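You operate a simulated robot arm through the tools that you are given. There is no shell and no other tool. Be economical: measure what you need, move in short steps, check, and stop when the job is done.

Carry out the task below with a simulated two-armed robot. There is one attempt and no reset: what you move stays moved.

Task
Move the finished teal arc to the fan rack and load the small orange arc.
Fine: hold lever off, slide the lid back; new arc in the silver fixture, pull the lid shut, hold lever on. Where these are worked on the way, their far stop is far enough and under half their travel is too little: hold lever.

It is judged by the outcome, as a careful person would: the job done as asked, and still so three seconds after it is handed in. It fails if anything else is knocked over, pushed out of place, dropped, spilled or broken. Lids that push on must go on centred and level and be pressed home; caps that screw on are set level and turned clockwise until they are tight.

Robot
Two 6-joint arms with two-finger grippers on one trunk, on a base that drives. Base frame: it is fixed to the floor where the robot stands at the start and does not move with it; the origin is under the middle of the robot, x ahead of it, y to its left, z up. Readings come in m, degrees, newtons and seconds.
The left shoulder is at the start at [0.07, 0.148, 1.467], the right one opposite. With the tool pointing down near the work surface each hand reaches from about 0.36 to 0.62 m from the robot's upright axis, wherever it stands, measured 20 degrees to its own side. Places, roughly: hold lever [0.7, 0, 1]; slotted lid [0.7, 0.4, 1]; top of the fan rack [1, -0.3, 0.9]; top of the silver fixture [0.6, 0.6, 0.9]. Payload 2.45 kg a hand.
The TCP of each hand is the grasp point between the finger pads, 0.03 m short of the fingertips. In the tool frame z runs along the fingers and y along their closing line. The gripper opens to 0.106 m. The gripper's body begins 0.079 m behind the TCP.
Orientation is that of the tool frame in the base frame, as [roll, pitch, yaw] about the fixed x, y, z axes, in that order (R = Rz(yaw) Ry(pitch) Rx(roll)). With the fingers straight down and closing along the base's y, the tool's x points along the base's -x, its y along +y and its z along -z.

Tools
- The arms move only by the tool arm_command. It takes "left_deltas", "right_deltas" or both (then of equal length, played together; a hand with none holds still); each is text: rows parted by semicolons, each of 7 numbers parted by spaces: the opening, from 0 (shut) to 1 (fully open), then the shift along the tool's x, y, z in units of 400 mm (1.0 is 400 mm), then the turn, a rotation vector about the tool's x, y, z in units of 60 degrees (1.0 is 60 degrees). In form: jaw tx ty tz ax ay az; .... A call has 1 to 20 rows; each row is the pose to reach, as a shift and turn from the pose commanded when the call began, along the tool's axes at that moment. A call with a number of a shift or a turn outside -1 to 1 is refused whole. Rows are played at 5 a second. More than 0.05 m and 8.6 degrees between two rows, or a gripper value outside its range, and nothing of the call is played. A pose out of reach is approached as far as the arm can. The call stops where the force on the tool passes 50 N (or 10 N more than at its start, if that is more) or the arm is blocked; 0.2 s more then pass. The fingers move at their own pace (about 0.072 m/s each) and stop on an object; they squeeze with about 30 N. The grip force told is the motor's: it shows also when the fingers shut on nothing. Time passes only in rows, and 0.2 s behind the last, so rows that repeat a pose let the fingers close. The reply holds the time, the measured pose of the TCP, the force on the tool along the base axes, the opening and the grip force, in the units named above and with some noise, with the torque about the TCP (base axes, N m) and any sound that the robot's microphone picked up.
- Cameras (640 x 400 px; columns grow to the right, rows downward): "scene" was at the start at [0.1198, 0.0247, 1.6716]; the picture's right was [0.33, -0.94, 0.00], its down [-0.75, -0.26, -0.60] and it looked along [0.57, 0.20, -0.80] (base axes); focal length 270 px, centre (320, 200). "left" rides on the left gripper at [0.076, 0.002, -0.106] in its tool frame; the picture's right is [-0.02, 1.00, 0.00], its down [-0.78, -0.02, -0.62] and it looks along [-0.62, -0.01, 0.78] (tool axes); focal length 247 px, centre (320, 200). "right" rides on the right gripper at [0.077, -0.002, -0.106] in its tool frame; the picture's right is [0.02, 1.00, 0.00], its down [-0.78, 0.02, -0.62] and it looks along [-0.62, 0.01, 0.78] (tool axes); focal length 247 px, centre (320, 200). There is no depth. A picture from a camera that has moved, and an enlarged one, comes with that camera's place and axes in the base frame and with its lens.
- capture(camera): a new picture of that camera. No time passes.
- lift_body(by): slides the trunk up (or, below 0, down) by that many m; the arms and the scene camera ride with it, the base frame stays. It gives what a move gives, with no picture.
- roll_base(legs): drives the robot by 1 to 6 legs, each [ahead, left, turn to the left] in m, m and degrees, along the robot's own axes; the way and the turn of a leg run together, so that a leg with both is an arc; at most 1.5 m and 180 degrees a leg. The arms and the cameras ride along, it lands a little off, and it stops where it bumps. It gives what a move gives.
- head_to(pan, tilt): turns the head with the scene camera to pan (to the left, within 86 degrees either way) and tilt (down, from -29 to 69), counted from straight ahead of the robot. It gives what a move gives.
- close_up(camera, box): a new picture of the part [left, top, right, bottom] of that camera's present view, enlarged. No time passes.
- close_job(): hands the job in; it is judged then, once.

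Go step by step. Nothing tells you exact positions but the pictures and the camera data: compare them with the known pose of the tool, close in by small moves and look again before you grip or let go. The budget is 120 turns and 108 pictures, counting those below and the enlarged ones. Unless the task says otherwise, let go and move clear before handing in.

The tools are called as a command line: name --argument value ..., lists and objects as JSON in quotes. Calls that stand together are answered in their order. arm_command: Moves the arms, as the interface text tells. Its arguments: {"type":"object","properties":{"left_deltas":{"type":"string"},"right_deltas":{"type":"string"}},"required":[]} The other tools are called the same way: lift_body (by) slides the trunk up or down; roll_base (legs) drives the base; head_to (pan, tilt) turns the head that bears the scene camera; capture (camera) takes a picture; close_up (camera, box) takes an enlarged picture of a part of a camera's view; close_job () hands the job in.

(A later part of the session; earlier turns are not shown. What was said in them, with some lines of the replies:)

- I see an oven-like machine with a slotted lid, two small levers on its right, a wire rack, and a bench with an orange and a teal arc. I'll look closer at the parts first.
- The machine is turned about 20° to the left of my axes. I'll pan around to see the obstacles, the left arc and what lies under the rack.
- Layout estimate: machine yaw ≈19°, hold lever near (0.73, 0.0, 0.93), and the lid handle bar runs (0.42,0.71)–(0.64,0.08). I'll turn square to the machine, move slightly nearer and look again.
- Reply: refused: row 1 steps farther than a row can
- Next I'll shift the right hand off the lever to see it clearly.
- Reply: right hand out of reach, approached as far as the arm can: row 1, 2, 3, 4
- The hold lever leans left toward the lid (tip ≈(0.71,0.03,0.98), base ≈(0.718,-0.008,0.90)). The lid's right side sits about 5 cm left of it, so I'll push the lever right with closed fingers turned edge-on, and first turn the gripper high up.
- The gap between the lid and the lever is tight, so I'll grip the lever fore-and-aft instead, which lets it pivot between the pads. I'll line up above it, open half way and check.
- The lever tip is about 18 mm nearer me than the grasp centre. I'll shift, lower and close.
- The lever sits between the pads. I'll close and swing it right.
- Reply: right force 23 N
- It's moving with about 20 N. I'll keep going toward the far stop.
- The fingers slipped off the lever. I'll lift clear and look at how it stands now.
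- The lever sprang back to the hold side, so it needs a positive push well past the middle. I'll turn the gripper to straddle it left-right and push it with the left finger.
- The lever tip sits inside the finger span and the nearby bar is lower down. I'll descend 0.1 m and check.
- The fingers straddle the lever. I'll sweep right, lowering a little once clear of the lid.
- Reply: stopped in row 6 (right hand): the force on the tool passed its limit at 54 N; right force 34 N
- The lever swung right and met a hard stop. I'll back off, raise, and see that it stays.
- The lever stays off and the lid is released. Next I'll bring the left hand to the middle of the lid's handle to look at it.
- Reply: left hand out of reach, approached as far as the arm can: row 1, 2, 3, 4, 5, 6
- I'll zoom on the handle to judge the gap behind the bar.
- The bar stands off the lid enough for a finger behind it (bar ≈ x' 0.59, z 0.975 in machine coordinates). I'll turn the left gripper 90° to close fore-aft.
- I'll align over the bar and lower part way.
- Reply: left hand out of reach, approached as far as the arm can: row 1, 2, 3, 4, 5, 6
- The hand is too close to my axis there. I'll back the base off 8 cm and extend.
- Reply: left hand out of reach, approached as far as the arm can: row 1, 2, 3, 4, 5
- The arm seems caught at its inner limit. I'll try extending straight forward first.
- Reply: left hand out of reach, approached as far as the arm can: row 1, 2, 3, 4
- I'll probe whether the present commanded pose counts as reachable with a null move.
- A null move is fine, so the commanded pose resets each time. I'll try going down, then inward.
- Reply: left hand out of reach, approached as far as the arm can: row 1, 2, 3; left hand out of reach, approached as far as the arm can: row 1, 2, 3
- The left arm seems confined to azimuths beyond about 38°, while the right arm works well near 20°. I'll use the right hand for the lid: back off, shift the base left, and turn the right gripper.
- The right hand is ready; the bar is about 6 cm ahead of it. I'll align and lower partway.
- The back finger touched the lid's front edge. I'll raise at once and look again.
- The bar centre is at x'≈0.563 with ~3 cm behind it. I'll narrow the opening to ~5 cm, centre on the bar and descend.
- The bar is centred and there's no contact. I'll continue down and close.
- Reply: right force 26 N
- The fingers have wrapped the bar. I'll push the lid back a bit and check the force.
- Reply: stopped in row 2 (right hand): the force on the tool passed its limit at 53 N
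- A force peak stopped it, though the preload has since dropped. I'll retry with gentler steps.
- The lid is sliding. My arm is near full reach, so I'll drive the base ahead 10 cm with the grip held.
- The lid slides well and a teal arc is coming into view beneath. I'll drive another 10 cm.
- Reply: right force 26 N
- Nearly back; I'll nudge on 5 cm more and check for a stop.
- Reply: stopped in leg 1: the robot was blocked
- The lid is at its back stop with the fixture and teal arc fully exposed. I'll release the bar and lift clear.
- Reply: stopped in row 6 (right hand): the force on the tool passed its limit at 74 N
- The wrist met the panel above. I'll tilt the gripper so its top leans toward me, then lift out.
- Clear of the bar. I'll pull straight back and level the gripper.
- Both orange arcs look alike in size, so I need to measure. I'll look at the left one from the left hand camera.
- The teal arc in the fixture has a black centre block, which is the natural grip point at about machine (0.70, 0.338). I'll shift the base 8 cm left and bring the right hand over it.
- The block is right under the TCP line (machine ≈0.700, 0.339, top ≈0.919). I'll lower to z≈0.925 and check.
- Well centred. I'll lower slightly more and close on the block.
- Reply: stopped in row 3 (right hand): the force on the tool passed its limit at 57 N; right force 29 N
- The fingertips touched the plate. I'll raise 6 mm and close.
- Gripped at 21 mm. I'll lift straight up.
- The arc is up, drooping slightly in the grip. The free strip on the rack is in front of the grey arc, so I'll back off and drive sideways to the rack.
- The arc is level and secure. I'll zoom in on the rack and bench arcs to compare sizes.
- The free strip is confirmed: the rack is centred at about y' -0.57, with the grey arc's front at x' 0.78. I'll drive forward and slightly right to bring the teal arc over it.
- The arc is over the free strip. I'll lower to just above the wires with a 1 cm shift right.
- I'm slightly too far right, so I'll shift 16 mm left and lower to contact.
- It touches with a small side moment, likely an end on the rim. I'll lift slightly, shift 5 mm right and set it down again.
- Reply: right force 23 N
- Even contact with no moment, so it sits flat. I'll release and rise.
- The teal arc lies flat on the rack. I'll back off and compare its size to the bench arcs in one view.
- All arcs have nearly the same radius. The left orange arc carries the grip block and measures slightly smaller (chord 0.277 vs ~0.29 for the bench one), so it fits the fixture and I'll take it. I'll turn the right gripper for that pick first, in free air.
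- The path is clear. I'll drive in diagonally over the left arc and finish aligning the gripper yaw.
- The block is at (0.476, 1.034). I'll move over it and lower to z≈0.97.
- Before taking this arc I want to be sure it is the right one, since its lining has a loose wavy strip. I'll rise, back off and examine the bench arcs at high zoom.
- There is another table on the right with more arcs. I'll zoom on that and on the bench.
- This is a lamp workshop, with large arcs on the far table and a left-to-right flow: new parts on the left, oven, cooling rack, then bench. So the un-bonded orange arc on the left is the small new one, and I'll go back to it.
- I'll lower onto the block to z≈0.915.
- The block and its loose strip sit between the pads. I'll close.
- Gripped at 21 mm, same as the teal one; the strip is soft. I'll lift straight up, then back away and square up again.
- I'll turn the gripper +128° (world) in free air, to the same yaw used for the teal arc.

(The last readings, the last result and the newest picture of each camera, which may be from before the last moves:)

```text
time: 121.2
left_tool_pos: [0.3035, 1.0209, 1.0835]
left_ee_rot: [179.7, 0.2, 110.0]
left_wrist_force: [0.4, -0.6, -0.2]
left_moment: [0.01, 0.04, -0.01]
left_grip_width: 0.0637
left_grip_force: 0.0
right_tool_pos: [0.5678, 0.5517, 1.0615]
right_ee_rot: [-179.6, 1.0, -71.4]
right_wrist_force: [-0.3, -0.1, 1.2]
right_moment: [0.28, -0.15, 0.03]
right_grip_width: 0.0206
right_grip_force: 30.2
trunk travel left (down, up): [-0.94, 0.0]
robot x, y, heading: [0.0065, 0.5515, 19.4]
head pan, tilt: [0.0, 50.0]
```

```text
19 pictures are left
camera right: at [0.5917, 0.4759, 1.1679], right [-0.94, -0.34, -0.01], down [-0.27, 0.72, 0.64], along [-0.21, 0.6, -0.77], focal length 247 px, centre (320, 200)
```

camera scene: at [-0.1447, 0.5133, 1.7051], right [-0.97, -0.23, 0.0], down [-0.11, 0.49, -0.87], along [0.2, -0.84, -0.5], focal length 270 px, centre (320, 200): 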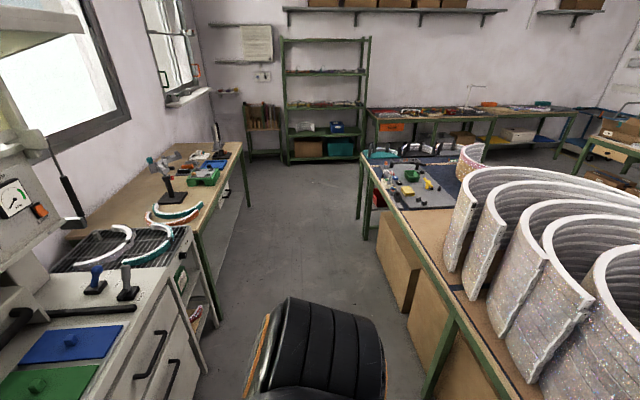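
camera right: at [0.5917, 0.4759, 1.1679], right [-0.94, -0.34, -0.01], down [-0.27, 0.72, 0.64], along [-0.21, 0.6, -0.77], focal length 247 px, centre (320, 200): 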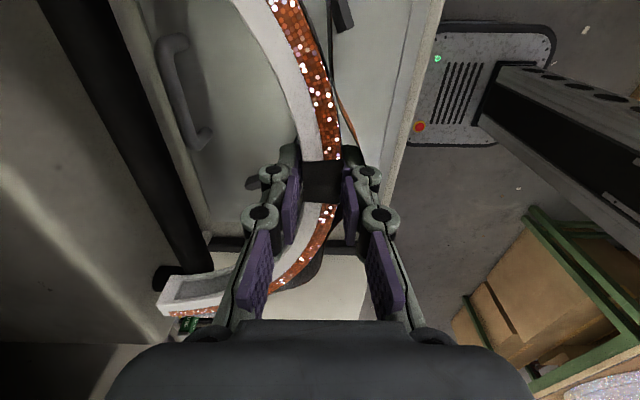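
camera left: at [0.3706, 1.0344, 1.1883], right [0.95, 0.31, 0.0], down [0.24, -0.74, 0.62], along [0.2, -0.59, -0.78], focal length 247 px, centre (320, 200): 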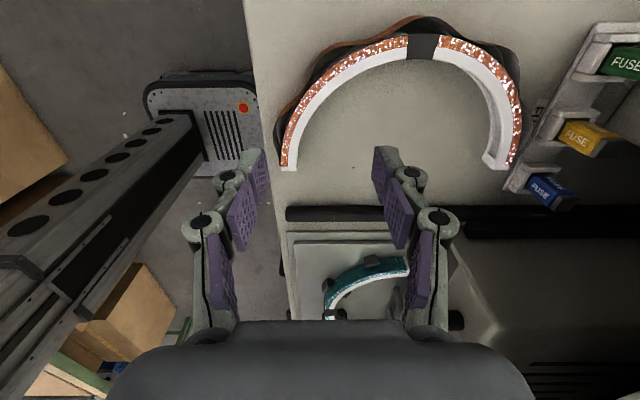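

The arc's ends are close under the lid handle, so I'll come down slightly in front of the target, then slide back under the bar. First I'll pull back 4 cm and lower to z≈0.955.

arm_command --right_deltas "0 -0.01 0.05 0 0 0 0; 0 -0.019 0.108 0 0 0 0; 0 -0.019 0.108 0.09 0 0 0; 0 -0.019 0.108 0.18 0 0 0; 0 -0.019 0.108 0.24 0 0 0; 0 -0.019 0.108 0.266 0 0 0; 0 -0.019 0.108 0.266 0 0 0"

close_up --camera "scene" --box '[270, 170, 470, 310]'

capture --camera "right"

```text
time: 122.8
left_tool_pos: [0.3027, 1.0223, 1.0827]
left_ee_rot: [179.9, 0.2, 109.9]
left_wrist_force: [-0.1, 0.1, 0.6]
left_moment: [0.02, 0.0, -0.01]
left_grip_width: 0.0635
left_grip_force: 0.0
right_tool_pos: [0.5248, 0.5461, 0.9555]
right_ee_rot: [-179.6, 1.0, -71.5]
right_wrist_force: [0.8, -0.3, -2.1]
right_moment: [-0.02, 0.1, 0.01]
right_grip_width: 0.0206
right_grip_force: 30.2
trunk travel left (down, up): [-0.94, 0.0]
robot x, y, heading: [0.0078, 0.5567, 19.4]
head pan, tilt: [0.0, 50.0]
```

```text
2.86 times, centred on (370, 240) of scene
camera zoom: at [0.13, 0.5977, 1.6755], right [0.33, -0.94, 0.0], down [-0.72, -0.25, -0.64], along [0.61, 0.21, -0.77], focal length 772 px, centre (177, 86)
```

zoom: 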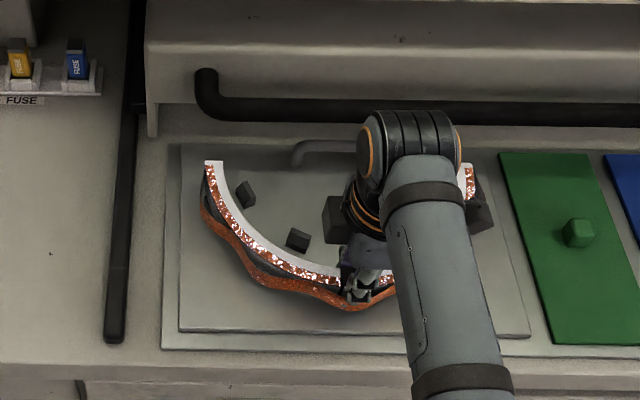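

```text
17 pictures are left
camera right: at [0.5492, 0.4717, 1.0607], right [-0.94, -0.34, -0.01], down [-0.27, 0.72, 0.64], along [-0.21, 0.6, -0.77], focal length 247 px, centre (320, 200)
```

right: 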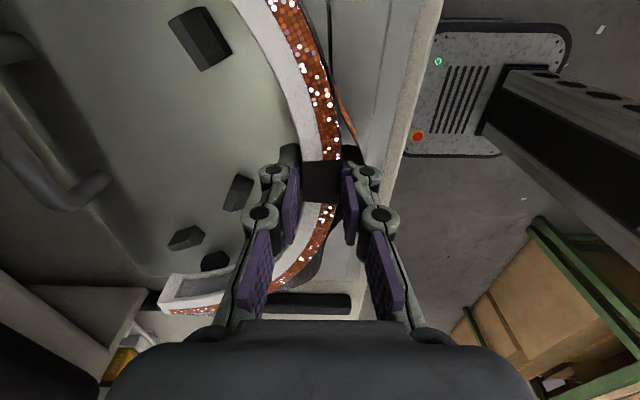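

I'll slide back over the pegs at this height and check the alignment before lowering.

arm_command --right_deltas "0 0.006 -0.035 0 0 0 0; 0 0.013 -0.072 0 0 0 0; 0 0.013 -0.072 0 0 0 0"

close_up --camera "right" --box '[130, 0, 400, 320]'

close_up --camera "scene" --box '[310, 190, 450, 290]'

```text
time: 123.6
left_tool_pos: [0.301, 1.0213, 1.0833]
left_ee_rot: [179.8, 0.2, 110.0]
left_wrist_force: [-0.2, 0.7, 0.9]
left_moment: [0.02, -0.05, -0.02]
left_grip_width: 0.0637
left_grip_force: 0.0
right_tool_pos: [0.5528, 0.549, 0.9569]
right_ee_rot: [-179.4, 1.0, -71.4]
right_wrist_force: [-1.0, 0.2, -1.9]
right_moment: [-0.02, 0.08, 0.0]
right_grip_width: 0.0208
right_grip_force: 30.4
trunk travel left (down, up): [-0.94, 0.0]
robot x, y, heading: [0.0118, 0.5535, 19.5]
head pan, tilt: [0.0, 50.0]
```

```text
1.25 times, centred on (265, 160) of right
camera zoom: at [0.5776, 0.4742, 1.0623], right [-0.94, -0.34, -0.01], down [-0.27, 0.72, 0.64], along [-0.21, 0.6, -0.77], focal length 309 px, centre (389, 250)
```

zoom: 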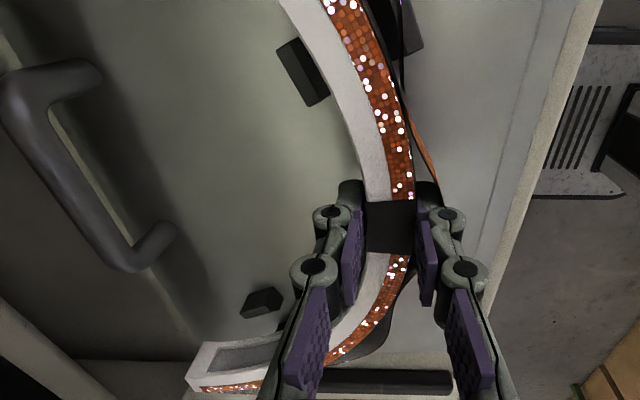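

```text
4.00 times, centred on (380, 240) of scene
camera zoom: at [0.1288, 0.5975, 1.6756], right [0.33, -0.94, 0.0], down [-0.72, -0.25, -0.64], along [0.61, 0.21, -0.77], focal length 1081 px, centre (80, 40)
```

zoom: 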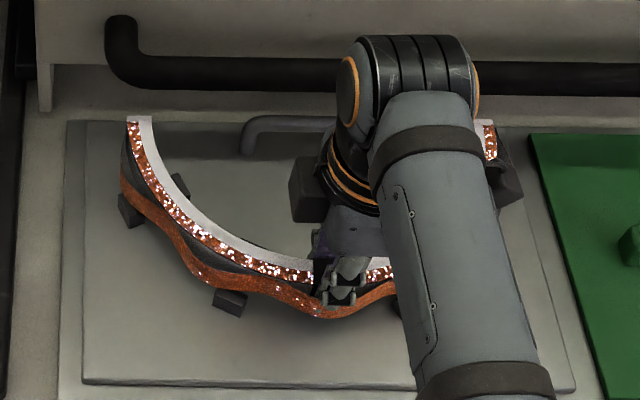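

Aligned over the pegs. I'll lower in small steps until it seats.

arm_command --right_deltas "0 0 0 0.015 0 0 0; 0 0 0 0.03 0 0 0; 0 0 0 0.042 0 0 0; 0 0 0 0.052 0 0 0; 0 0 0 0.06 0 0 0; 0 0 0 0.067 0 0 0; 0 0 0 0.074 0 0 0"

close_up --camera "right" --box '[130, 0, 400, 320]'

```text
time: 125.2
left_tool_pos: [0.3006, 1.0202, 1.0834]
left_ee_rot: [179.7, 0.3, 109.8]
left_wrist_force: [-0.5, -0.8, 0.5]
left_moment: [-0.01, -0.01, 0.01]
left_grip_width: 0.0638
left_grip_force: 0.0
right_tool_pos: [0.5552, 0.5507, 0.9292]
right_ee_rot: [-179.0, 1.0, -71.3]
right_wrist_force: [8.3, -2.5, 21.8]
right_moment: [-0.05, -0.26, -0.09]
right_grip_width: 0.0211
right_grip_force: 30.2
trunk travel left (down, up): [-0.94, 0.0]
robot x, y, heading: [0.01, 0.5567, 19.4]
head pan, tilt: [0.0, 50.0]
```

```text
1.25 times, centred on (265, 160) of right
camera zoom: at [0.5777, 0.4758, 1.0353], right [-0.94, -0.34, -0.02], down [-0.27, 0.72, 0.63], along [-0.2, 0.6, -0.77], focal length 309 px, centre (389, 250)
```

zoom: 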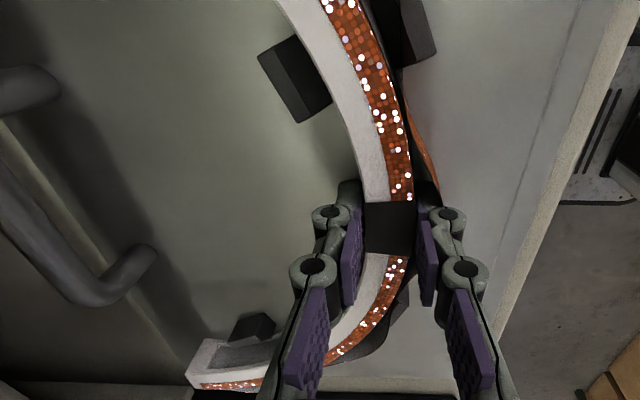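

It is seated at the expected height. I'll release, lift and inspect.

arm_command --right_deltas "0 0 0 -0.006 0 0 0; 0.3 0 0 -0.008 0 0 0; 0.45 0 0 -0.01 0 0 0; 0.45 0 0 -0.06 0 0 0; 0.45 0 0 -0.15 0 0 0; 0.45 0 0 -0.25 0 0 0; 0.45 0.05 0.05 -0.33 0 0 0; 0.45 0.15 0.1 -0.34 0 0 0; 0.45 0.25 0.12 -0.34 0 0 0"

close_up --camera "scene" --box '[300, 180, 460, 290]'

```text
time: 127.2
left_tool_pos: [0.3017, 1.0192, 1.0826]
left_ee_rot: [179.8, 0.1, 109.9]
left_wrist_force: [0.3, -0.8, -0.3]
left_moment: [0.02, 0.02, -0.01]
left_grip_width: 0.0637
left_grip_force: 0.1
right_tool_pos: [0.5392, 0.4334, 1.0621]
right_ee_rot: [-179.6, 1.2, -71.3]
right_wrist_force: [-0.3, 0.0, 0.6]
right_moment: [0.01, -0.02, 0.0]
right_grip_width: 0.0476
right_grip_force: 0.1
trunk travel left (down, up): [-0.94, 0.0]
robot x, y, heading: [0.0121, 0.5556, 19.4]
head pan, tilt: [0.0, 50.0]
```

```text
3.64 times, centred on (380, 235) of scene
camera zoom: at [0.1303, 0.5943, 1.6756], right [0.33, -0.94, 0.0], down [-0.72, -0.25, -0.64], along [0.61, 0.21, -0.77], focal length 982 px, centre (102, 73)
```

zoom: 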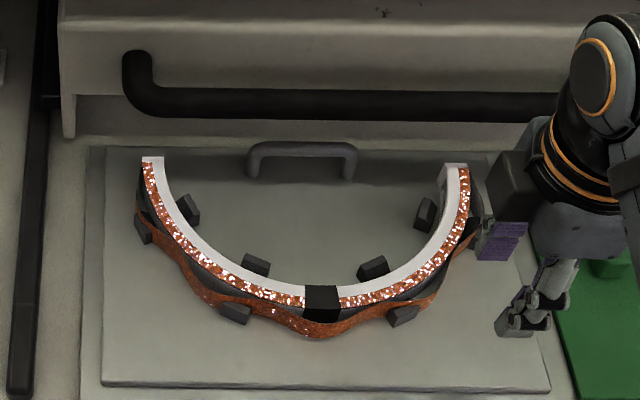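

The orange arc is seated between the pegs. Next I'll close the lid: drive 6.5 cm ahead, tilt the hand as when I left the bar, and bring it over the bar at y'≈0.26.

roll_base --legs '[[0.065, 0, 0]]'

arm_command --right_deltas "0.52 0 0 0 0.12 0 0; 0.52 -0.03 0 0 0.24 0 0; 0.52 -0.0725 -0.06 0 0.32 0 0; 0.52 -0.0725 -0.14 0 0.32 0 0; 0.52 -0.0725 -0.2 0 0.32 0 0; 0.52 -0.0725 -0.25 0 0.32 0 0; 0.52 -0.0725 -0.25 0 0.32 0 0"

capture --camera "right"

```text
time: 128.2
left_tool_pos: [0.3537, 1.0413, 1.086]
left_ee_rot: [179.4, 0.4, 110.0]
left_wrist_force: [-1.8, -0.2, -0.3]
left_moment: [0.01, -0.07, -0.01]
left_grip_width: 0.0634
left_grip_force: 0.1
right_tool_pos: [0.5929, 0.4568, 1.065]
right_ee_rot: [-179.1, 0.9, -71.3]
right_wrist_force: [-0.4, -0.9, 0.2]
right_moment: [0.03, -0.09, -0.01]
right_grip_width: 0.0476
right_grip_force: 0.1
trunk travel left (down, up): [-0.94, 0.0]
robot x, y, heading: [0.0708, 0.5743, 19.3]
head pan, tilt: [0.0, 50.0]
```

```text
time: 129.8
left_tool_pos: [0.3629, 1.0433, 1.0829]
left_ee_rot: [179.9, 0.2, 110.0]
left_wrist_force: [0.4, 0.1, 0.3]
left_moment: [-0.04, 0.02, 0.03]
left_grip_width: 0.0635
left_grip_force: 0.2
right_tool_pos: [0.6864, 0.5201, 1.064]
right_ee_rot: [-160.4, 1.0, -71.3]
right_wrist_force: [0.0, -0.1, 0.1]
right_moment: [-0.01, 0.0, 0.0]
right_grip_width: 0.0551
right_grip_force: 0.1
trunk travel left (down, up): [-0.94, 0.0]
robot x, y, heading: [0.0678, 0.5779, 19.3]
head pan, tilt: [0.0, 50.0]
```

```text
12 pictures are left
camera right: at [0.6782, 0.4346, 1.1637], right [-0.89, -0.32, -0.34], down [-0.46, 0.66, 0.59], along [0.03, 0.68, -0.73], focal length 247 px, centre (320, 200)
```

right: 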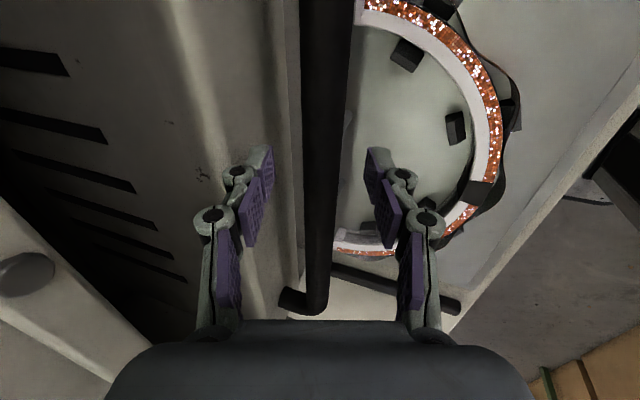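

The bar lies on the approach axis. I'll descend along the tool axis and close on it.

arm_command --right_deltas "0.48 0 0 0.07 0 0 0; 0.48 0 0 0.13 0 0 0; 0.48 0 0 0.18 0 0 0; 0.48 0 0 0.22 0 0 0; 0.48 0 0 0.22 0 0 0"

capture --camera "right"

```text
time: 130.9
left_tool_pos: [0.3626, 1.0426, 1.0819]
left_ee_rot: [179.9, 0.2, 110.0]
left_wrist_force: [0.3, 0.0, 0.8]
left_moment: [0.01, 0.0, 0.03]
left_grip_width: 0.0637
left_grip_force: 0.0
right_tool_pos: [0.7148, 0.5306, 0.9793]
right_ee_rot: [-160.4, 1.0, -71.3]
right_wrist_force: [-1.5, -0.6, -0.1]
right_moment: [0.06, 0.0, -0.01]
right_grip_width: 0.0517
right_grip_force: 0.0
trunk travel left (down, up): [-0.94, 0.0]
robot x, y, heading: [0.0657, 0.5789, 19.6]
head pan, tilt: [0.0, 50.0]
```

```text
11 pictures are left
camera right: at [0.7058, 0.4448, 1.0797], right [-0.89, -0.32, -0.34], down [-0.46, 0.66, 0.59], along [0.03, 0.68, -0.73], focal length 247 px, centre (320, 200)
```

right: 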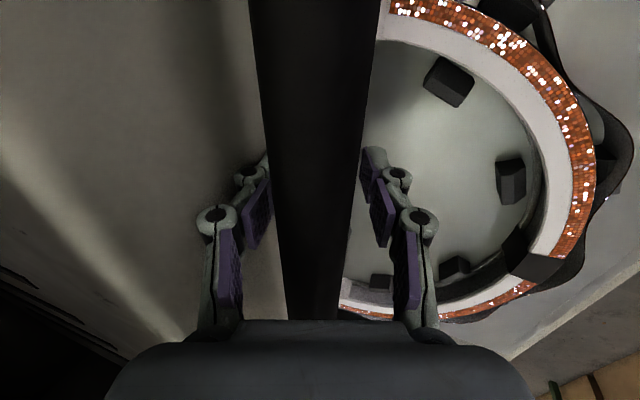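

The bar is between the fingers. I'll close, then start pulling with a short base move.

arm_command --right_deltas "0.2 0 0 0 0 0 0; 0 0 0 0 0 0 0; 0 0 0 0 0 0 0; 0 0 0 0 0 0 0"

roll_base --legs '[[-0.1, 0, 0]]'

capture --camera "scene"

```text
time: 131.9
left_tool_pos: [0.365, 1.0425, 1.0818]
left_ee_rot: [180.0, 0.2, 110.0]
left_wrist_force: [-0.4, -0.2, 0.3]
left_moment: [0.03, -0.02, 0.03]
left_grip_width: 0.0636
left_grip_force: 0.1
right_tool_pos: [0.7149, 0.5304, 0.9761]
right_ee_rot: [-160.8, 1.2, -71.4]
right_wrist_force: [-3.2, 3.0, -17.6]
right_moment: [-0.44, -0.32, -0.36]
right_grip_width: 0.0091
right_grip_force: 35.0
trunk travel left (down, up): [-0.94, 0.0]
robot x, y, heading: [0.0698, 0.5781, 19.5]
head pan, tilt: [0.0, 50.0]
```

```text
time: 133.1
left_tool_pos: [0.2745, 1.0133, 1.0777]
left_ee_rot: [-179.5, 0.3, 110.0]
left_wrist_force: [0.5, -0.1, 0.2]
left_moment: [-0.04, 0.06, -0.02]
left_grip_width: 0.0634
left_grip_force: 0.1
right_tool_pos: [0.6286, 0.5015, 0.9777]
right_ee_rot: [-160.4, 0.9, -71.3]
right_wrist_force: [5.1, 14.8, -19.8]
right_moment: [-0.42, -0.13, -0.41]
right_grip_width: 0.0095
right_grip_force: 34.8
trunk travel left (down, up): [-0.94, 0.0]
robot x, y, heading: [-0.0282, 0.5419, 19.5]
head pan, tilt: [0.0, 50.0]
```

```text
10 pictures are left
camera scene: at [0.1075, 0.5926, 1.6746], right [0.33, -0.94, 0.0], down [-0.73, -0.26, -0.64], along [0.6, 0.21, -0.77], focal length 270 px, centre (320, 200)
```

scene: 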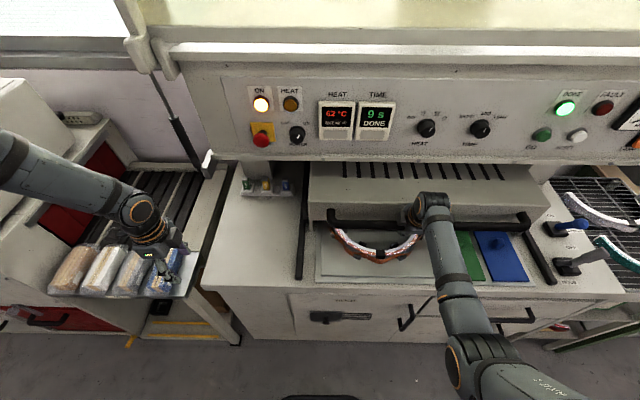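

The lid follows. I'll drive back another 15 cm.

roll_base --legs '[[-0.15, 0, 0]]'

arm_command --right_deltas "0 0 0.02 -0.006 0 0 0; 0 0 0.04 -0.013 0 0 0; 0 0 0.06 -0.02 0 0 0; 0 0 0.08 -0.027 0 0 0; 0 0 0.1 -0.034 0 0 0; 0 0 0.12 -0.04 0 0 0; 0 0 0.14 -0.047 0 0 0; 0 0 0.16 -0.054 0 0 0"

capture --camera "scene"

```text
time: 134.5
left_tool_pos: [0.1404, 0.967, 1.0796]
left_ee_rot: [-179.8, 0.4, 109.9]
left_wrist_force: [0.4, -0.5, -0.5]
left_moment: [-0.02, 0.04, 0.0]
left_grip_width: 0.0636
left_grip_force: 0.2
right_tool_pos: [0.491, 0.4556, 0.9764]
right_ee_rot: [-160.4, 1.6, -71.3]
right_wrist_force: [6.7, 7.7, -2.3]
right_moment: [-0.86, -0.22, -0.13]
right_grip_width: 0.0093
right_grip_force: 35.0
trunk travel left (down, up): [-0.94, 0.0]
robot x, y, heading: [-0.1575, 0.4985, 19.3]
head pan, tilt: [0.0, 50.0]
stopped in leg 1: the force on the tool passed its limit at 53 N (the readings are from after the stop); the commanded pose is now the measured one
```

```text
time: 135.9
left_tool_pos: [0.1455, 0.9661, 1.0772]
left_ee_rot: [-179.6, 0.2, 110.1]
left_wrist_force: [0.0, 0.6, -0.7]
left_moment: [0.0, 0.02, 0.01]
left_grip_width: 0.0634
left_grip_force: 0.1
right_tool_pos: [0.4557, 0.446, 0.9775]
right_ee_rot: [-159.5, 1.8, -71.1]
right_wrist_force: [28.6, 17.9, -27.2]
right_moment: [-1.28, 0.32, -0.71]
right_grip_width: 0.0095
right_grip_force: 35.3
trunk travel left (down, up): [-0.94, 0.0]
robot x, y, heading: [-0.1571, 0.4989, 19.4]
head pan, tilt: [0.0, 50.0]
stopped in row 6 (right hand): the force on the tool passed its limit at 53 N (the readings are from after the stop); the commanded pose is now the measured one
```

```text
9 pictures are left
camera scene: at [-0.0215, 0.5439, 1.6737], right [0.33, -0.94, 0.0], down [-0.73, -0.26, -0.64], along [0.6, 0.21, -0.77], focal length 270 px, centre (320, 200)
```

scene: 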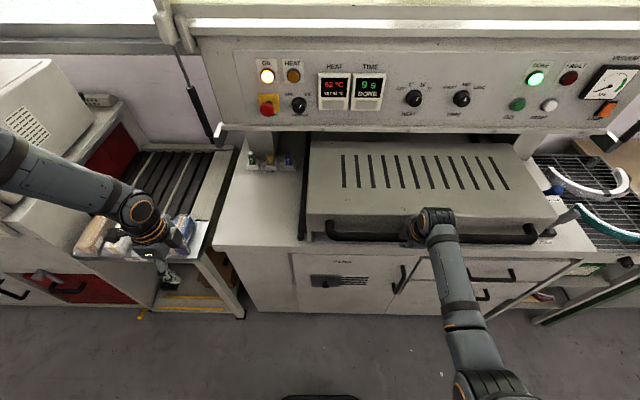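

The lid met resistance close to shut. I'll ease the load and pull again gently to check that it's at its stop.

arm_command --right_deltas "0 0 0 0.01 0 0 0; 0 0 0.01 0 0 0 0; 0 0 0.02 0 0 0 0; 0 0 0.035 -0.005 0 0 0; 0 0 0.05 -0.01 0 0 0; 0 0 0.065 -0.015 0 0 0; 0 0 0.08 -0.02 0 0 0"

close_up --camera "scene" --box '[280, 130, 640, 290]'

```text
time: 136.6
left_tool_pos: [0.1461, 0.9679, 1.0778]
left_ee_rot: [-179.5, 0.1, 110.2]
left_wrist_force: [0.0, 1.0, -0.4]
left_moment: [0.03, 0.02, 0.0]
left_grip_width: 0.0635
left_grip_force: 0.1
right_tool_pos: [0.455, 0.4446, 0.9768]
right_ee_rot: [-159.1, 1.7, -71.1]
right_wrist_force: [32.7, 17.4, -31.1]
right_moment: [-1.35, 0.43, -0.83]
right_grip_width: 0.01
right_grip_force: 35.1
trunk travel left (down, up): [-0.94, 0.0]
robot x, y, heading: [-0.1551, 0.498, 19.8]
head pan, tilt: [0.0, 50.0]
stopped in row 3 (right hand): the force on the tool passed its limit at 59 N (the readings are from after the stop); the commanded pose is now the measured one
```

```text
1.78 times, centred on (460, 210) of scene
camera zoom: at [-0.0184, 0.5442, 1.6736], right [0.33, -0.94, 0.0], down [-0.73, -0.26, -0.63], along [0.6, 0.21, -0.77], focal length 480 px, centre (71, 182)
```

zoom: 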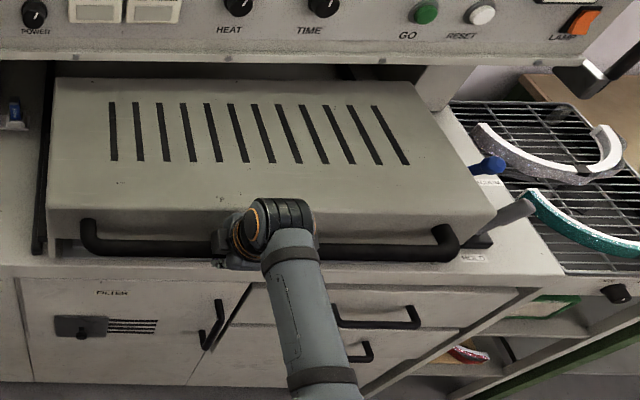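

The lid doesn't move further: it's at its front stop, as originally. I'll release the bar and withdraw along the tool axis.

arm_command --right_deltas "0.3 0 -0.005 0.005 0 0 0; 0.48 0 -0.008 0 0 0 0; 0.48 0 -0.008 0 0 0 0; 0.48 0 -0.008 -0.05 0 0 0; 0.48 0 -0.008 -0.12 0 0 0; 0.48 0 -0.008 -0.2 0 0 0; 0.48 0 -0.008 -0.26 -0.12 0 0; 0.48 0 -0.008 -0.26 -0.24 0 0; 0.48 0 -0.008 -0.26 -0.33 0 0"

```text
time: 138.6
left_tool_pos: [0.1375, 0.9652, 1.0824]
left_ee_rot: [179.9, 0.2, 109.9]
left_wrist_force: [-0.3, 0.8, -0.4]
left_moment: [0.02, 0.03, 0.04]
left_grip_width: 0.0636
left_grip_force: 0.0
right_tool_pos: [0.4118, 0.4281, 1.0834]
right_ee_rot: [-178.6, 1.5, -71.2]
right_wrist_force: [-0.6, 0.6, -0.3]
right_moment: [-0.01, 0.03, 0.01]
right_grip_width: 0.0508
right_grip_force: 0.1
trunk travel left (down, up): [-0.94, 0.0]
robot x, y, heading: [-0.1511, 0.4984, 19.4]
head pan, tilt: [0.0, 50.0]
```

Now the hold lever. I'll drive so the closed right fingers come down just to the right of it.

roll_base --legs '[[0, -0.6, 0], [0.145, 0, 0]]'

arm_command --right_deltas "0 0 0 0 0 0 0; 0 0 0 0 0 0 0; 0 0 0 0 0 0 0"

capture --camera "right"

```text
time: 142.9
left_tool_pos: [0.4636, 0.4517, 1.084]
left_ee_rot: [179.7, 0.2, 110.3]
left_wrist_force: [-0.5, -0.2, 5.4]
left_moment: [0.05, -0.15, -0.01]
left_grip_width: 0.0656
left_grip_force: 0.1
right_tool_pos: [0.7406, -0.0836, 1.0842]
right_ee_rot: [-178.1, 1.5, -71.0]
right_wrist_force: [-0.2, 0.5, -0.2]
right_moment: [-0.02, -0.05, 0.03]
right_grip_width: 0.0509
right_grip_force: 0.1
trunk travel left (down, up): [-0.94, 0.0]
robot x, y, heading: [0.1734, -0.0121, 19.6]
head pan, tilt: [0.0, 50.0]
```

```text
time: 143.7
left_tool_pos: [0.4658, 0.452, 1.0838]
left_ee_rot: [179.9, 0.2, 110.2]
left_wrist_force: [-0.3, 0.1, 4.3]
left_moment: [0.06, -0.13, -0.03]
left_grip_width: 0.0666
left_grip_force: 0.7
right_tool_pos: [0.7431, -0.0841, 1.0842]
right_ee_rot: [-178.4, 1.6, -71.1]
right_wrist_force: [-0.4, 0.1, 0.2]
right_moment: [0.0, -0.02, -0.02]
right_grip_width: 0.0
right_grip_force: 28.6
trunk travel left (down, up): [-0.94, 0.0]
robot x, y, heading: [0.1794, -0.0145, 19.3]
head pan, tilt: [0.0, 50.0]
```

```text
7 pictures are left
camera right: at [0.7669, -0.1594, 1.1883], right [-0.94, -0.35, -0.03], down [-0.28, 0.71, 0.64], along [-0.2, 0.61, -0.77], focal length 247 px, centre (320, 200)
```

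right: 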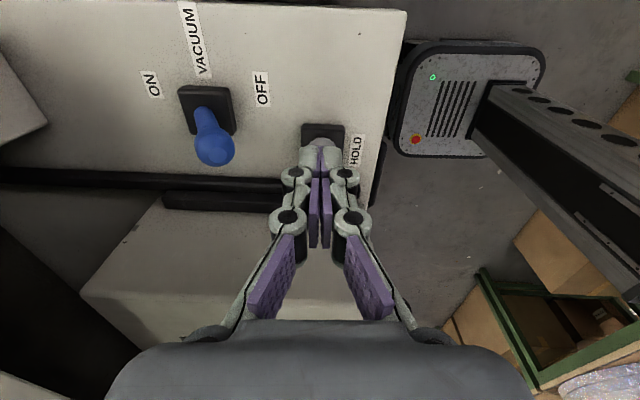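

The left fingertip is brushing the lid, so I'll raise that hand while lowering the right fingers beside the lever.

arm_command --left_deltas "0.6 0 0 -0.05 0 0 0; 0.6 0 0 -0.1 0 0 0; 0.6 0 0 -0.1 0 0 0; 0.6 0 0 -0.1 0 0 0; 0.6 0 0 -0.1 0 0 0" --right_deltas "0 0.025 0 0 0 0 0; 0 0.025 0 0.08 0 0 0; 0 0.025 0 0.16 0 0 0; 0 0.025 0 0.24 0 0 0; 0 0.025 0 0.275 0 0 0"

capture --camera "right"

```text
time: 144.9
left_tool_pos: [0.4643, 0.4528, 1.1241]
left_ee_rot: [179.8, 0.2, 110.2]
left_wrist_force: [-0.7, 0.0, 0.2]
left_moment: [-0.01, 0.0, 0.03]
left_grip_width: 0.0639
left_grip_force: 0.1
right_tool_pos: [0.7502, -0.0897, 0.9729]
right_ee_rot: [-178.3, 1.5, -71.0]
right_wrist_force: [-0.1, 0.7, 0.1]
right_moment: [0.01, -0.02, 0.0]
right_grip_width: 0.0
right_grip_force: 28.6
trunk travel left (down, up): [-0.94, 0.0]
robot x, y, heading: [0.1791, -0.0152, 19.7]
head pan, tilt: [0.0, 50.0]
```

```text
6 pictures are left
camera right: at [0.7728, -0.1652, 1.0778], right [-0.94, -0.35, -0.03], down [-0.28, 0.71, 0.64], along [-0.2, 0.61, -0.77], focal length 247 px, centre (320, 200)
```

right: 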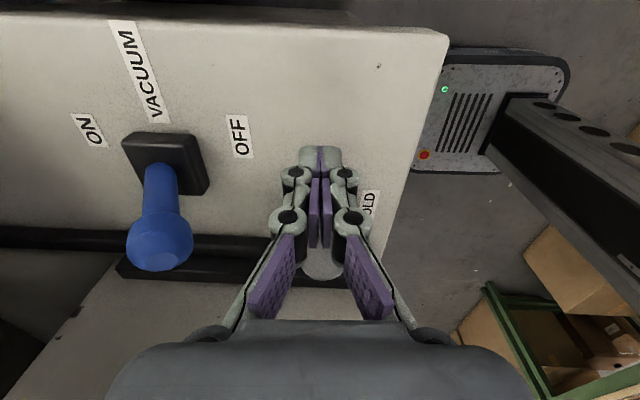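

Aligned: the lever is just left of the fingers. I'll sweep left until the stop.

arm_command --right_deltas "0 -0.04 0 0 0 0 0; 0 -0.08 0 0 0 0 0; 0 -0.12 0 0 0 0 0; 0 -0.15 0 0 0 0 0; 0 -0.18 0 0.005 0 0 0; 0 -0.21 0 0.01 0 0 0; 0 -0.235 0 0.01 0 0 0; 0 -0.255 0 0.01 0 0 0; 0 -0.27 0 0.01 0 0 0"

capture --camera "right"

```text
time: 146.7
left_tool_pos: [0.4676, 0.4498, 1.1238]
left_ee_rot: [179.9, 0.2, 109.8]
left_wrist_force: [0.1, 2.2, -0.2]
left_moment: [-0.09, -0.03, 0.03]
left_grip_width: 0.0633
left_grip_force: 0.1
right_tool_pos: [0.7228, -0.0135, 0.9711]
right_ee_rot: [-178.2, -0.6, -71.7]
right_wrist_force: [7.1, -33.7, -0.3]
right_moment: [-0.72, -0.48, 0.11]
right_grip_width: 0.0
right_grip_force: 28.5
trunk travel left (down, up): [-0.94, 0.0]
robot x, y, heading: [0.1762, -0.018, 19.3]
head pan, tilt: [0.0, 50.0]
stopped in row 8 (right hand): the force on the tool passed its limit at 54 N (the readings are from after the stop); the commanded pose is now the measured one
```

```text
5 pictures are left
camera right: at [0.7444, -0.0869, 1.08], right [-0.94, -0.34, -0.03], down [-0.28, 0.74, 0.61], along [-0.18, 0.59, -0.79], focal length 247 px, centre (320, 200)
```

right: 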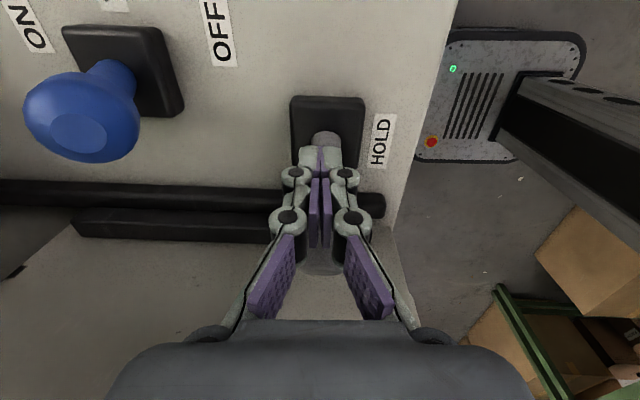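

It reached a stop on the hold side. I'll back off, raise and look at the lever.

arm_command --right_deltas "0 0.06 0 0 0 0 0; 0 0.12 0 0 0 0 0; 0 0.16 0 -0.08 0 0 0; 0 0.2 0 -0.16 0 0 0; 0 0.28 0 -0.24 0 0 0; 0 0.36 0 -0.26 0 0 0; 0 0.4 0 -0.26 0 0 0"

close_up --camera "scene" --box '[320, 150, 480, 280]'

```text
time: 148.3
left_tool_pos: [0.4661, 0.4509, 1.1241]
left_ee_rot: [179.8, 0.2, 110.0]
left_wrist_force: [0.3, 0.7, -0.1]
left_moment: [-0.02, -0.02, -0.03]
left_grip_width: 0.0635
left_grip_force: 0.0
right_tool_pos: [0.7698, -0.1596, 1.0764]
right_ee_rot: [-178.0, 0.4, -71.4]
right_wrist_force: [1.1, 0.6, -0.2]
right_moment: [-0.01, 0.02, 0.02]
right_grip_width: 0.0
right_grip_force: 29.0
trunk travel left (down, up): [-0.94, 0.0]
robot x, y, heading: [0.1755, -0.0173, 19.4]
head pan, tilt: [0.0, 50.0]
```

```text
3.08 times, centred on (400, 215) of scene
camera zoom: at [0.2948, 0.0265, 1.6756], right [0.33, -0.94, 0.0], down [-0.72, -0.25, -0.64], along [0.61, 0.21, -0.77], focal length 831 px, centre (74, 154)
```

zoom: 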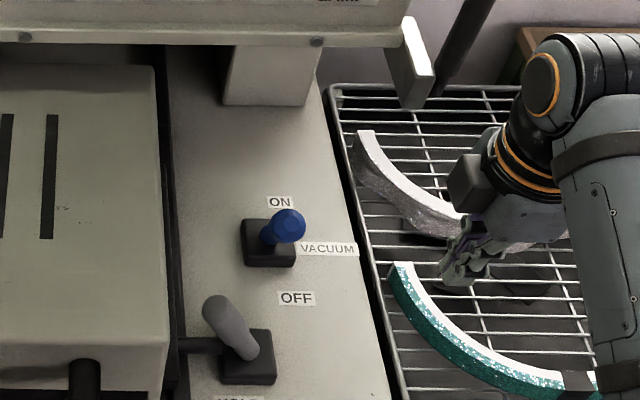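

The lever is back on the hold side with its link against the lid. I'll back away and take one last overall look.

roll_base --legs '[[-0.2, 0, 0]]'

capture --camera "scene"

```text
time: 149.9
left_tool_pos: [0.2785, 0.3849, 1.1205]
left_ee_rot: [-179.9, 0.1, 110.1]
left_wrist_force: [0.1, 0.5, -0.4]
left_moment: [0.02, 0.04, -0.01]
left_grip_width: 0.0634
left_grip_force: 0.0
right_tool_pos: [0.5827, -0.2253, 1.0745]
right_ee_rot: [-178.4, 0.2, -71.3]
right_wrist_force: [0.8, -0.4, -0.3]
right_moment: [-0.05, 0.02, -0.01]
right_grip_width: 0.0002
right_grip_force: 28.6
trunk travel left (down, up): [-0.94, 0.0]
robot x, y, heading: [-0.0146, -0.0841, 20.0]
head pan, tilt: [0.0, 50.0]
```

```text
3 pictures are left
camera scene: at [0.1096, -0.0383, 1.675], right [0.33, -0.94, 0.0], down [-0.72, -0.26, -0.64], along [0.6, 0.21, -0.77], focal length 270 px, centre (320, 200)
```

scene: 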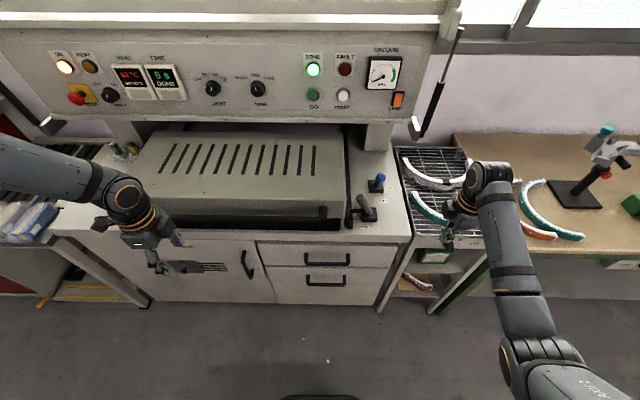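

The lid is shut, the hold lever is on, the teal arc lies on the fan rack and the orange arc is in the silver fixture. Both hands are clear, so I'm handing in.

close_job

```text
The job is handed in.
```

The finished teal arc is on the fan rack, an orange arc is in the silver fixture, the lid is pulled shut and the hold lever is on.

**Which orange arc:** there were two candidates. I loaded the one from the left of the machine, not the one on the bench. They measured almost the same size (about 0.277 m across against 0.29 m). I chose the left one because it was slightly smaller, had the same black centre block as the teal arc and sat on the incoming side.

**Contact along the way:**
- The right wrist bumped the underside of the control panel at about 74 N while letting go of the lid handle.
- A fingertip briefly touched the fixture plate.
- The left fingers brushed the lid.

I saw nothing knocked over or moved by any of these.
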